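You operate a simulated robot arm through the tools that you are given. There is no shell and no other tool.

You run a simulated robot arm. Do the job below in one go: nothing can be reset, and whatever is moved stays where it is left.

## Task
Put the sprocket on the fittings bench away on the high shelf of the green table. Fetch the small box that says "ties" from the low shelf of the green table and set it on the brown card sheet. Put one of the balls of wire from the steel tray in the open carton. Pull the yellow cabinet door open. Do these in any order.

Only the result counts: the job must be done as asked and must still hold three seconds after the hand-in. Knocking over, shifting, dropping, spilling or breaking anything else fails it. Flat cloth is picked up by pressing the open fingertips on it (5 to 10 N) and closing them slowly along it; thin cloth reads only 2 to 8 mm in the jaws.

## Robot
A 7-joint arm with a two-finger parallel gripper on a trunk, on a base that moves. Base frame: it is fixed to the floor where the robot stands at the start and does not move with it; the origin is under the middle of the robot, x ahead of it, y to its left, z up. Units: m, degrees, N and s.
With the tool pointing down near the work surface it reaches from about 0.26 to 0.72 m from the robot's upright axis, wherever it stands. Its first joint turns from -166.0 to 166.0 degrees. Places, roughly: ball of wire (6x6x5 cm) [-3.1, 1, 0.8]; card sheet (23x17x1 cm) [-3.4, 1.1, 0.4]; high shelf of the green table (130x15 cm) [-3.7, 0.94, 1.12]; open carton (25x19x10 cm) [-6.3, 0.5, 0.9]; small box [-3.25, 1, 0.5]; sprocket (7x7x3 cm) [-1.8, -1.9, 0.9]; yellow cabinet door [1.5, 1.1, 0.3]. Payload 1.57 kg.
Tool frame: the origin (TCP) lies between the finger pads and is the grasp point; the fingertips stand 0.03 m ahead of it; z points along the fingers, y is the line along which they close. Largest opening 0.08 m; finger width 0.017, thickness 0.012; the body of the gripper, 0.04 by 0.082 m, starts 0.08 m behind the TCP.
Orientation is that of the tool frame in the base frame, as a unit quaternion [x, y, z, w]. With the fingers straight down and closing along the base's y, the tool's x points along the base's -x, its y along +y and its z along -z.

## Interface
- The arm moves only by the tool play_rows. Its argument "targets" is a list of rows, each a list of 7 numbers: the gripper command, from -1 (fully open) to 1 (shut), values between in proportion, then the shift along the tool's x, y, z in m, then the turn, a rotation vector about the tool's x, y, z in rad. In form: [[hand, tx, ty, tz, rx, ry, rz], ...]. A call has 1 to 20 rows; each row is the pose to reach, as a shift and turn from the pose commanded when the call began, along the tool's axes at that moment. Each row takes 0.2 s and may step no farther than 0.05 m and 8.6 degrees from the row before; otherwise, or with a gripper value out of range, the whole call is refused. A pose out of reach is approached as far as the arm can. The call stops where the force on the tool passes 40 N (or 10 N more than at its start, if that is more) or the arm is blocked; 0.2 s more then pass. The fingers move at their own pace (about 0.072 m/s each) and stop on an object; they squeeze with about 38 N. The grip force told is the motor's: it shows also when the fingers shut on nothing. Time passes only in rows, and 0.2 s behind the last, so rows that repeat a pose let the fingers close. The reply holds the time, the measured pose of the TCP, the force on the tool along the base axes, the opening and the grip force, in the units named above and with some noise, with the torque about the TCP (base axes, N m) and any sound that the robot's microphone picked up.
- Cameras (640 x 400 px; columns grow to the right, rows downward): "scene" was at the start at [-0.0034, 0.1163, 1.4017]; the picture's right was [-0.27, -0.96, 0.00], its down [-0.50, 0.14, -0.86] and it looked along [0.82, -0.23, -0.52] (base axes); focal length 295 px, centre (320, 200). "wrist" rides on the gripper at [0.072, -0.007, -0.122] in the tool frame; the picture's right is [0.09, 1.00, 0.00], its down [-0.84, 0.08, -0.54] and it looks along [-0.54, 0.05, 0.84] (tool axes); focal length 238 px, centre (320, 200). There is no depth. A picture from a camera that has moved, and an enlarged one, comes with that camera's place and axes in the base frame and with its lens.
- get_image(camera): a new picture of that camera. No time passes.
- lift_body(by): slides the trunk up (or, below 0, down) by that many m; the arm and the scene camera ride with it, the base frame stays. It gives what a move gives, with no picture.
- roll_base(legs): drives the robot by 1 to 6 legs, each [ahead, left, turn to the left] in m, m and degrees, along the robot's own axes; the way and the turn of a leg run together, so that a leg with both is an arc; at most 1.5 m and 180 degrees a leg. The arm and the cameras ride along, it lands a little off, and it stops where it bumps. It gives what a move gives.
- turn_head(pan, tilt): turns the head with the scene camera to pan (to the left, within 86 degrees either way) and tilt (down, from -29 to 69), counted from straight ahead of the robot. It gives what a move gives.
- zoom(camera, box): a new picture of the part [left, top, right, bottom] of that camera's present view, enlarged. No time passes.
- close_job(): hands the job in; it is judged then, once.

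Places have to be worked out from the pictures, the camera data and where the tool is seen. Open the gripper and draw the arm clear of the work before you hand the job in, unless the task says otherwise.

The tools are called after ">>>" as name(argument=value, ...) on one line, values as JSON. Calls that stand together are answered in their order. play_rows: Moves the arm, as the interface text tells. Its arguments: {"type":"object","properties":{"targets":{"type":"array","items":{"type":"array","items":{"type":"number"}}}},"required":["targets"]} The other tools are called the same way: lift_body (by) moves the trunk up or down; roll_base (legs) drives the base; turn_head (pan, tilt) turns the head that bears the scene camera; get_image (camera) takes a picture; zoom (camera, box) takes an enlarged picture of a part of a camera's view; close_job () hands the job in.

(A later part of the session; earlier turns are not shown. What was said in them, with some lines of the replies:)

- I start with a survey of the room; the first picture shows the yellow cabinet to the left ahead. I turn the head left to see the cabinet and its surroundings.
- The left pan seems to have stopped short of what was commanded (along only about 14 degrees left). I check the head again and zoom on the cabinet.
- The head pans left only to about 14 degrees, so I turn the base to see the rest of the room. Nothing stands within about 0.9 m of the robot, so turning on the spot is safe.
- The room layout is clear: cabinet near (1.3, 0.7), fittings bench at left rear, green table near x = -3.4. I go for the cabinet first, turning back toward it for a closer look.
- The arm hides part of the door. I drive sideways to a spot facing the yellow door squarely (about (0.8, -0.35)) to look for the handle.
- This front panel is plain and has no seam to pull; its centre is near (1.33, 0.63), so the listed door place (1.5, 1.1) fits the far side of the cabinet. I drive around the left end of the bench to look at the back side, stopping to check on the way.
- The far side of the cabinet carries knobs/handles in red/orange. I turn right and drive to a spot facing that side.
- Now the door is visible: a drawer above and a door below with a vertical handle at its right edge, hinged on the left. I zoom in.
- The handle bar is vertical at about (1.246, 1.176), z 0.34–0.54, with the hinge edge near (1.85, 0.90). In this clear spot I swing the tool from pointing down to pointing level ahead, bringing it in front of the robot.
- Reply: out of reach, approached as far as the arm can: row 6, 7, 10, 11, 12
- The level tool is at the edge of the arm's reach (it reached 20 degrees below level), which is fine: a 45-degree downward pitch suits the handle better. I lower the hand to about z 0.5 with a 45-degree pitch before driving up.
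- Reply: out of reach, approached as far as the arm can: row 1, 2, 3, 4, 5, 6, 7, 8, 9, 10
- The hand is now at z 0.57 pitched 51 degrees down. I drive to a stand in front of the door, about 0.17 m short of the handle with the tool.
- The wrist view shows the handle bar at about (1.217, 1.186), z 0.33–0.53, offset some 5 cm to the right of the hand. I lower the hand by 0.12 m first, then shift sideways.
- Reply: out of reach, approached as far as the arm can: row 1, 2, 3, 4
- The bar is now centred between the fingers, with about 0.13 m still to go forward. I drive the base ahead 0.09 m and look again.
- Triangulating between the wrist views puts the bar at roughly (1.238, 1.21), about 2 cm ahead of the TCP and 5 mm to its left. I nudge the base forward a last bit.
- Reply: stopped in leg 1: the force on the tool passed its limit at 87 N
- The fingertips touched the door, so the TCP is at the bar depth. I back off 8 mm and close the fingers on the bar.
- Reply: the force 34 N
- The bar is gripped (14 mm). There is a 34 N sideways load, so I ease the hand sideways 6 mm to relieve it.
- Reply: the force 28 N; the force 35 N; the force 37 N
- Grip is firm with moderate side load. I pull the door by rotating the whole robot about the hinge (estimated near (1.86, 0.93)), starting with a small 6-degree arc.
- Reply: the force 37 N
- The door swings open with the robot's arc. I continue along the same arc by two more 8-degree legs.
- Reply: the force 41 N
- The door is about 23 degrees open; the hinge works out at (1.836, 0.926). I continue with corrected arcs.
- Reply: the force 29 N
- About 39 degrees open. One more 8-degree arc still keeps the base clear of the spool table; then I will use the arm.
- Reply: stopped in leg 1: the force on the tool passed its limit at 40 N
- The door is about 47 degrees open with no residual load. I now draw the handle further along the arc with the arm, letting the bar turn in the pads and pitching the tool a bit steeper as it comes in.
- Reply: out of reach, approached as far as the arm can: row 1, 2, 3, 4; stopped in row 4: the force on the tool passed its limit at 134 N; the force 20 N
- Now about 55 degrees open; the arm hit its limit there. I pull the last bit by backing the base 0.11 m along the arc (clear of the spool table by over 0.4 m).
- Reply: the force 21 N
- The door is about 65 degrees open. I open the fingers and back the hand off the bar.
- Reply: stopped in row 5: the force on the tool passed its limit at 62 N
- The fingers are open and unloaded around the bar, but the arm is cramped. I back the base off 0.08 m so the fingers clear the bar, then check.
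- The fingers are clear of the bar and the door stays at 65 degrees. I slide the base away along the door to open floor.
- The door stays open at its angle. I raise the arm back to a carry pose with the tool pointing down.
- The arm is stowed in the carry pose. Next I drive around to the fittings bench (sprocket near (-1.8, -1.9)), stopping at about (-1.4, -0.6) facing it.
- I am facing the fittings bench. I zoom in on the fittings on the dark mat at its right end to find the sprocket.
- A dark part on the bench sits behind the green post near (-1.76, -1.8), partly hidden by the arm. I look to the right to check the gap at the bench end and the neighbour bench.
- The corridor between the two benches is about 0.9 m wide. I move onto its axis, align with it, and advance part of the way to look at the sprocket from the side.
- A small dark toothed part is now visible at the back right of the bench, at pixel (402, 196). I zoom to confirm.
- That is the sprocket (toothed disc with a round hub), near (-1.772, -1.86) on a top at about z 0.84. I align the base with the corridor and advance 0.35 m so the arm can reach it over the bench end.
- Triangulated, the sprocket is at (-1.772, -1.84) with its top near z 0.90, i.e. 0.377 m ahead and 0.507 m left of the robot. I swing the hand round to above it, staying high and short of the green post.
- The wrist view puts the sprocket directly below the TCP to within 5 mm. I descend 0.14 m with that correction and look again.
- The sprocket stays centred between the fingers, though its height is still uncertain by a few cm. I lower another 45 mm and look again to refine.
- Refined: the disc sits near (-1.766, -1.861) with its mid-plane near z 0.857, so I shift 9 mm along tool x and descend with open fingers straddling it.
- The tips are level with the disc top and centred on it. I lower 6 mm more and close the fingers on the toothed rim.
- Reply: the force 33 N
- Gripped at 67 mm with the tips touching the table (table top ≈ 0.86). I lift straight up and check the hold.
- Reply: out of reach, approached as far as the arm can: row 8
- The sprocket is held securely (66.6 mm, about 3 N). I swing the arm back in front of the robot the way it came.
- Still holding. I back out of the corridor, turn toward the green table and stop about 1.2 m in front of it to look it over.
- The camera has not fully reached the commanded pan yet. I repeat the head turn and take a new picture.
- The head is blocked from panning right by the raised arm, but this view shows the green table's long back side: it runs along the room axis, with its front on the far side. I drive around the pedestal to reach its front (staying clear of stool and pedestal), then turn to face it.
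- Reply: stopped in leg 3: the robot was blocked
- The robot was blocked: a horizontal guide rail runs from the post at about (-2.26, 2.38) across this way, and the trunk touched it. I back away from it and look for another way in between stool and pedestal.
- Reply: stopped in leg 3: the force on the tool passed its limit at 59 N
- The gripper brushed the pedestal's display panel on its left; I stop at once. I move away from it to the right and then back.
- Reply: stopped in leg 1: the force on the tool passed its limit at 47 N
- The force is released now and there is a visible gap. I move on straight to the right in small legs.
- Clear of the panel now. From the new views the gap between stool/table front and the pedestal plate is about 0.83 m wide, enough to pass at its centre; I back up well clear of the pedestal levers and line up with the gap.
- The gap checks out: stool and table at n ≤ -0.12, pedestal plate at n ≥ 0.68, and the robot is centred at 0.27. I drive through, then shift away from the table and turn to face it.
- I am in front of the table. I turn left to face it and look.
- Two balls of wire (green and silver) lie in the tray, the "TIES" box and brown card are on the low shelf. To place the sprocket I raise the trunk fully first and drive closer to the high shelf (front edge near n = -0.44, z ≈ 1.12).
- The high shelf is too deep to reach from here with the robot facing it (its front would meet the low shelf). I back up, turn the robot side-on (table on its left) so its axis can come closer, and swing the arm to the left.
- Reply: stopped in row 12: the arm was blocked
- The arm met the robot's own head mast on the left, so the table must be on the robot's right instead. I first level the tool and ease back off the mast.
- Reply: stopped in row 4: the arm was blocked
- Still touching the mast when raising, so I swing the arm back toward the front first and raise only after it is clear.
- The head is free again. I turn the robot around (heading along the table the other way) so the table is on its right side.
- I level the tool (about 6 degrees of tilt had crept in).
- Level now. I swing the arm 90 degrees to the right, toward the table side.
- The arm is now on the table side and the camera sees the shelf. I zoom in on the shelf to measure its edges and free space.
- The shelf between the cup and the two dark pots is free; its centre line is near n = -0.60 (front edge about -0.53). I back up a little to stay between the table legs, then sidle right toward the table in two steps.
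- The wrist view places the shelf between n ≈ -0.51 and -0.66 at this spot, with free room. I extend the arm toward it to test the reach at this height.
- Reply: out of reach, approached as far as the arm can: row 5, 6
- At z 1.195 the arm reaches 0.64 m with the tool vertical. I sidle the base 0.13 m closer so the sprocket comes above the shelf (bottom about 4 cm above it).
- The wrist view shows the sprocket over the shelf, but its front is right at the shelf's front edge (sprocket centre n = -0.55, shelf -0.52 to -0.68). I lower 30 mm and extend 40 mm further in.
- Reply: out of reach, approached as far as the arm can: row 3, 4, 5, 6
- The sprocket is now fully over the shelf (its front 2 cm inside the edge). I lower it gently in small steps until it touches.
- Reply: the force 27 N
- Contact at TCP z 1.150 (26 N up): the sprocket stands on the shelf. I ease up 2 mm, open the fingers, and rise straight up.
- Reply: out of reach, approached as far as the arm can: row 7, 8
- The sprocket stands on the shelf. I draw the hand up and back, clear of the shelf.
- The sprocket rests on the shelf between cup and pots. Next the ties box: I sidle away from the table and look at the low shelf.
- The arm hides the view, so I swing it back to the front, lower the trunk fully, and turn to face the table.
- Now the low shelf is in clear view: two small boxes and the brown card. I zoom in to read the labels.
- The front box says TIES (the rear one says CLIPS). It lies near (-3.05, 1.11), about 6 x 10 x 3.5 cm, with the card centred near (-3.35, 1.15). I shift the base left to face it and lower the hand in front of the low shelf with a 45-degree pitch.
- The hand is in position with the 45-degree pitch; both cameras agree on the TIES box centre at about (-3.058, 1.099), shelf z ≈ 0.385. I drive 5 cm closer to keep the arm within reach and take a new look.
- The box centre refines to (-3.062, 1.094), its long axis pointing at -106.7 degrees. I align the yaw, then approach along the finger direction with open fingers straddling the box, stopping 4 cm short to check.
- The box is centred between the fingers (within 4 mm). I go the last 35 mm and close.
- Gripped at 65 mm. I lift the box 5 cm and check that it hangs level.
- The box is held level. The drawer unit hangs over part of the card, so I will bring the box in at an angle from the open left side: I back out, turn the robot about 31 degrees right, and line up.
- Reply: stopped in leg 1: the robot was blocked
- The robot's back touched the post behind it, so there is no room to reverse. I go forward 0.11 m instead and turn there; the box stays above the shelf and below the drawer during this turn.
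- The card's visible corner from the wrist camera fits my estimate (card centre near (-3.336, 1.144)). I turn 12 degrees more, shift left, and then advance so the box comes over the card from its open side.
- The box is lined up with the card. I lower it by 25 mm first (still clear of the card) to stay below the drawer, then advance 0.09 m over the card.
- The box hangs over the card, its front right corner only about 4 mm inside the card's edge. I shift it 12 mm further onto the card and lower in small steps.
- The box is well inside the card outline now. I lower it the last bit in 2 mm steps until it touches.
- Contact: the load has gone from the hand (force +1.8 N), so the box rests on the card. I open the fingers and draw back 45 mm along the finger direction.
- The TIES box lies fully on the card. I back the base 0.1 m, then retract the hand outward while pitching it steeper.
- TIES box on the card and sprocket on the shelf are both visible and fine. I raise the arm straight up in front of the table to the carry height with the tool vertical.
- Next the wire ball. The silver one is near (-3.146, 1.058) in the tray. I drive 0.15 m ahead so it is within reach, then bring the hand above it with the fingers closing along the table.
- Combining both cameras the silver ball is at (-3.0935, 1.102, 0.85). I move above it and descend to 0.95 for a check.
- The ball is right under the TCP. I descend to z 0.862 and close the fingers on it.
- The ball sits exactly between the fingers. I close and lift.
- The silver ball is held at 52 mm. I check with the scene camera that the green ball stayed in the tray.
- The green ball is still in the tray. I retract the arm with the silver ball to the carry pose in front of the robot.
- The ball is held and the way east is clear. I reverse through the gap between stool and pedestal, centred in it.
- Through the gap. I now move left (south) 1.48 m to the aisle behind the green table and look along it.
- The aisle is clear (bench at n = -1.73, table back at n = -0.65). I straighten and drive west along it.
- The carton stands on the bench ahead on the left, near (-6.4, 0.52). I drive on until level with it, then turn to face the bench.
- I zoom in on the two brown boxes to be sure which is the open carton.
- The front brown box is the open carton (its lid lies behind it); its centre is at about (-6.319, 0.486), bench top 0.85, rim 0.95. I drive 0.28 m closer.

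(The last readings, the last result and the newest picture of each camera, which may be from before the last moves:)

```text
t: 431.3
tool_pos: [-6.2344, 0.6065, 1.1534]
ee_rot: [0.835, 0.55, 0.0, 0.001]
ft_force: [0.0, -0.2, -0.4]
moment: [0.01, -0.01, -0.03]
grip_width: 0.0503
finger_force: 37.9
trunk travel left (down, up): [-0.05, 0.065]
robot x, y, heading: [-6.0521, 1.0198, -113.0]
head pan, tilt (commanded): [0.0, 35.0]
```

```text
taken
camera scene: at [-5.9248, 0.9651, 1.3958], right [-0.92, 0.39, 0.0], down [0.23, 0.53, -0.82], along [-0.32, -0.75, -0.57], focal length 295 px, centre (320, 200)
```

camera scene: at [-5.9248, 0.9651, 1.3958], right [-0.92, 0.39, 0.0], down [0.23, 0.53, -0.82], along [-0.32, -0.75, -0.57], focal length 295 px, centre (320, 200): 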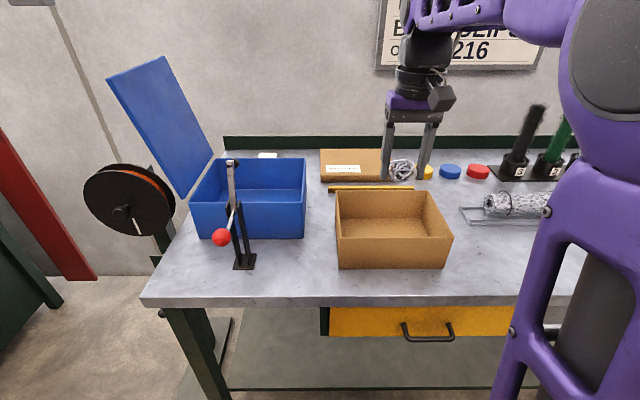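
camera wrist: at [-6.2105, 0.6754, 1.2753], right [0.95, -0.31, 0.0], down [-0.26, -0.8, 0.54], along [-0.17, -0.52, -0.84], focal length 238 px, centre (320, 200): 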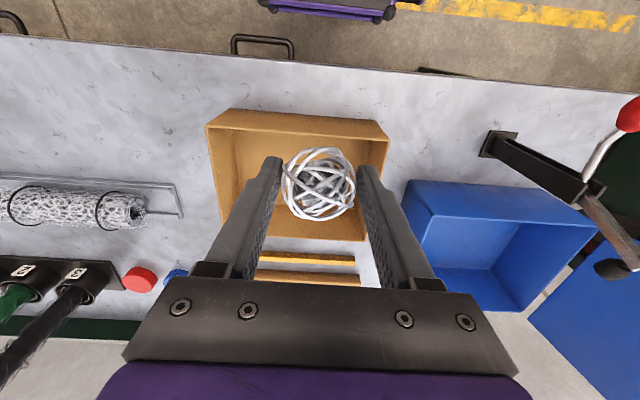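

The wrist view gives the carton centre as (-6.31, 0.495). I move above it and lower the ball inside, to about 1-2 cm above the carton floor.

>>> play_rows(targets=[[1, -0.0331, -0.0064, 0, 0, 0, 0], [1, -0.0661, -0.0128, 0, 0, 0, 0], [1, -0.0992, -0.0191, 0, 0, 0, 0], [1, -0.1323, -0.0255, 0.01, 0, 0, 0], [1, -0.1323, -0.0255, 0.045, 0, 0, 0], [1, -0.1323, -0.0255, 0.08, 0, 0, 0], [1, -0.1323, -0.0255, 0.11, 0, 0, 0], [1, -0.1323, -0.0255, 0.14, 0, 0, 0], [1, -0.1323, -0.0255, 0.14, 0, 0, 0]])

>>> get_image(camera="wrist")

>>> get_image(camera="scene")

```text
t: 433.3
tool_pos: [-6.311, 0.496, 1.012]
ee_rot: [0.835, 0.55, -0.001, 0.002]
ft_force: [0.1, -0.3, -0.5]
moment: [0.01, -0.01, 0.02]
grip_width: 0.0501
finger_force: 37.9
trunk travel left (down, up): [-0.05, 0.065]
robot x, y, heading: [-6.0548, 1.0183, -113.4]
head pan, tilt (commanded): [0.0, 35.0]
```

```text
taken
camera wrist: at [-6.2876, 0.5636, 1.1342], right [0.95, -0.31, 0.0], down [-0.26, -0.8, 0.54], along [-0.17, -0.52, -0.84], focal length 238 px, centre (320, 200)
```

wrist: 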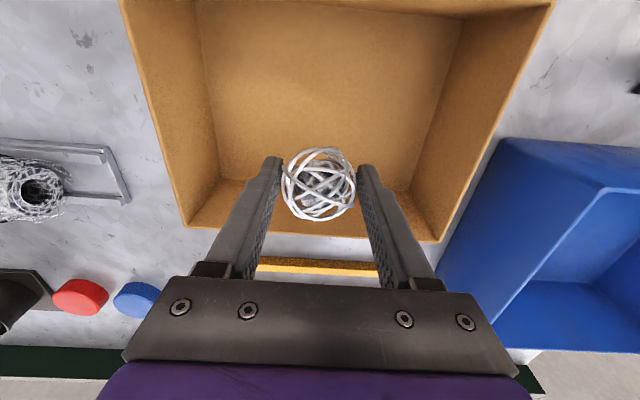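

```text
taken
camera scene: at [-5.9249, 0.965, 1.3958], right [-0.92, 0.39, 0.0], down [0.23, 0.53, -0.82], along [-0.32, -0.75, -0.57], focal length 295 px, centre (320, 200)
```

scene: 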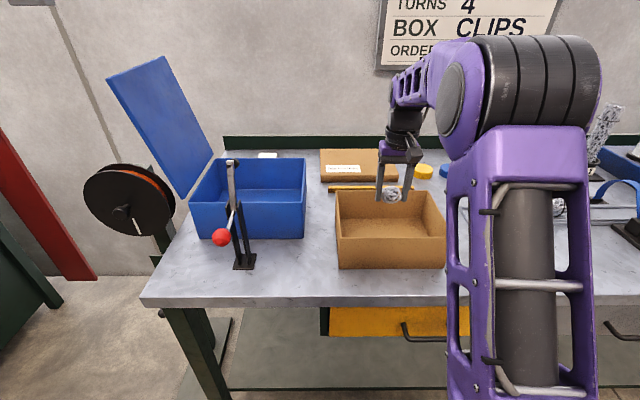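

The ball is centred over the carton. I lower it to about 1-2 cm above the floor, open the fingers and rise again.

>>> play_rows(targets=[[1, 0.005, 0, 0.03, 0, 0, 0], [1, 0.005, 0, 0.06, 0, 0, 0], [1, 0.005, 0, 0.09, 0, 0, 0], [1, 0.005, 0, 0.115, 0, 0, 0], [1, 0.005, 0, 0.12, 0, 0, 0], [0.4, 0.005, 0, 0.12, 0, 0, 0], [0, 0.005, 0, 0.12, 0, 0, 0], [-0.5, 0.005, 0, 0.12, 0, 0, 0], [-1, 0.005, 0, 0.12, 0, 0, 0], [-1, 0.005, 0, 0.12, 0, 0, 0], [-1, 0.005, 0, 0.1, 0, 0, 0], [-1, 0.005, 0, 0.06, 0, 0, 0], [-1, 0.005, 0, 0.02, 0, 0, 0], [-1, 0.005, 0, -0.02, 0, 0, 0], [-1, 0.005, 0, -0.06, 0, 0, 0]])

>>> get_image(camera="wrist")

>>> get_image(camera="scene")

```text
t: 436.5
tool_pos: [-6.3096, 0.5012, 1.0745]
ee_rot: [0.835, 0.55, -0.001, 0.001]
ft_force: [0.3, -0.3, 0.2]
moment: [0.01, 0.03, 0.0]
grip_width: 0.0802
finger_force: 0.1
trunk travel left (down, up): [-0.05, 0.065]
robot x, y, heading: [-6.0549, 1.0217, -113.1]
head pan, tilt (commanded): [0.0, 35.0]
```

```text
taken
camera wrist: at [-6.286, 0.5687, 1.1965], right [0.95, -0.31, 0.0], down [-0.26, -0.8, 0.54], along [-0.17, -0.52, -0.84], focal length 238 px, centre (320, 200)
```

wrist: 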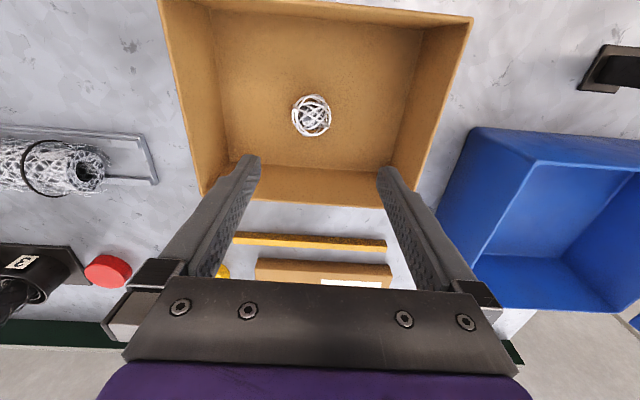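

```text
taken
camera scene: at [-5.9248, 0.965, 1.3957], right [-0.92, 0.39, 0.0], down [0.23, 0.53, -0.82], along [-0.32, -0.75, -0.57], focal length 295 px, centre (320, 200)
```

scene: 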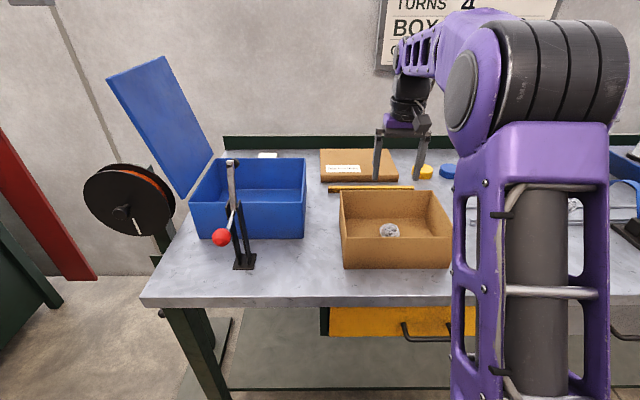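

The ball lies in the carton. I zoom in to check it and the carton's place.

>>> zoom(camera="scene", box=[310, 140, 480, 280])

```text
2.86 times, centred on (395, 210) of scene
camera zoom: at [-5.9248, 0.965, 1.3957], right [-0.92, 0.39, 0.0], down [0.23, 0.53, -0.82], along [-0.32, -0.75, -0.57], focal length 843 px, centre (106, 171)
```

zoom: 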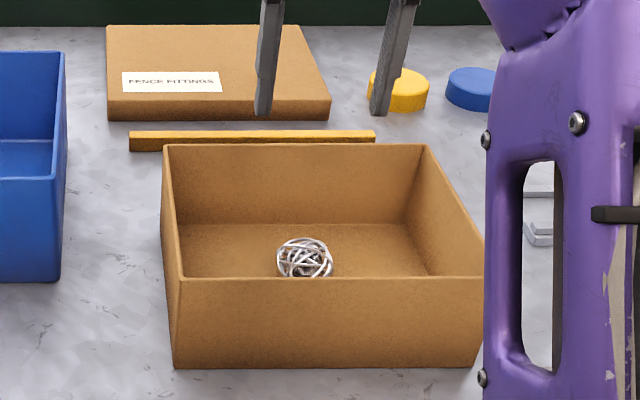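

The silver ball lies in the carton and everything around it stands upright. I draw the arm up and back toward the robot, clear of the bench.

>>> play_rows(targets=[[-1, 0.01, 0, -0.025, 0, 0, 0], [-1, 0.035, 0, -0.05, 0, 0, 0], [-1, 0.07, 0, -0.06, 0, 0, 0], [-1, 0.105, 0, -0.06, 0, 0, 0], [-1, 0.13, 0, -0.06, 0, 0, 0]])

>>> roll_base(legs=[[-0.25, 0, 0]])

>>> get_image(camera="scene")

>>> zoom(camera="scene", box=[310, 100, 480, 220])

```text
t: 437.7
tool_pos: [-6.2566, 0.6202, 1.1343]
ee_rot: [0.835, 0.55, -0.001, 0.0]
ft_force: [-0.6, 0.4, -0.2]
moment: [0.01, -0.02, 0.0]
grip_width: 0.08
finger_force: 0.2
trunk travel left (down, up): [-0.05, 0.065]
robot x, y, heading: [-6.0525, 1.0137, -113.1]
head pan, tilt (commanded): [0.0, 35.0]
```

```text
t: 439.5
tool_pos: [-6.1548, 0.8558, 1.1337]
ee_rot: [0.835, 0.55, 0.0, 0.002]
ft_force: [-0.4, -0.9, 0.4]
moment: [-0.02, -0.02, -0.01]
grip_width: 0.08
finger_force: 0.1
trunk travel left (down, up): [-0.05, 0.065]
robot x, y, heading: [-5.9506, 1.2566, -113.0]
head pan, tilt (commanded): [0.0, 35.0]
```

```text
taken
camera scene: at [-5.8241, 1.2012, 1.3958], right [-0.92, 0.39, 0.0], down [0.22, 0.53, -0.82], along [-0.32, -0.75, -0.57], focal length 295 px, centre (320, 200)
```

scene: 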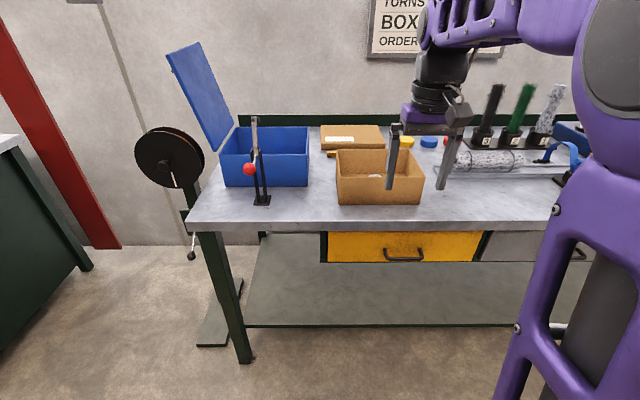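

```text
3.33 times, centred on (395, 160) of scene
camera zoom: at [-5.8241, 1.2012, 1.3958], right [-0.92, 0.39, 0.0], down [0.22, 0.53, -0.82], along [-0.32, -0.75, -0.57], focal length 983 px, centre (70, 333)
```

zoom: 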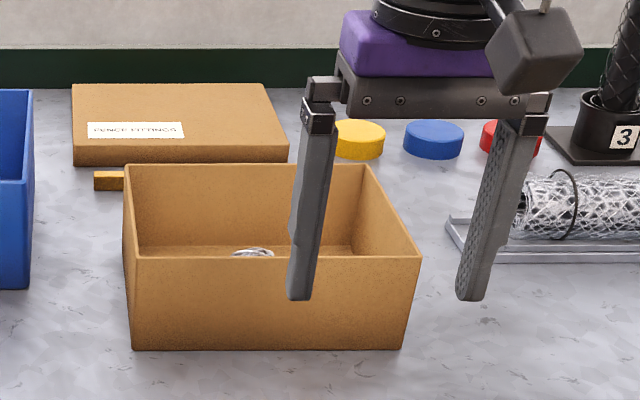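

The ball is in the carton, the gripper is open and the arm is clear of the bench. On the way here I could still see the sprocket on the high shelf and the TIES box on the card, and I left the cabinet door about 65 degrees open. The carton moved about 1 cm when I let go of the ball. I hand the job in.

>>> close_job()

```text
The job is handed in.
```

I finished all four tasks and handed the job in; no verdict has come back.

- **Cabinet door:** I pulled it open to about 65 degrees, and it stayed there after I let go. I did not look at it again before handing in.
- **Sprocket:** It is on the high shelf of the green table, between the cup and the two dark pots, about 2 cm in from the front edge.
- **Ties box:** The box labelled "TIES" lies fully inside the edges of the brown card. The similar box labelled "CLIPS" was left where it was.
- **Ball of wire:** The silver ball is in the open carton. The green one was still in the tray when I last looked.

Some things were touched along the way and may count against the job:

- **Carton:** It moved about 1 cm when I released the ball, and I left it there.
- **Control pedestal:** The gripper pressed against the edge of its display panel, with forces up to 59 N. In the pictures it looked upright and its levers looked unmoved.
- **Rail and post:** The base bumped a horizontal guide rail and, later, what I took to be a floor post. I took both as fixed but did not measure whether either moved.
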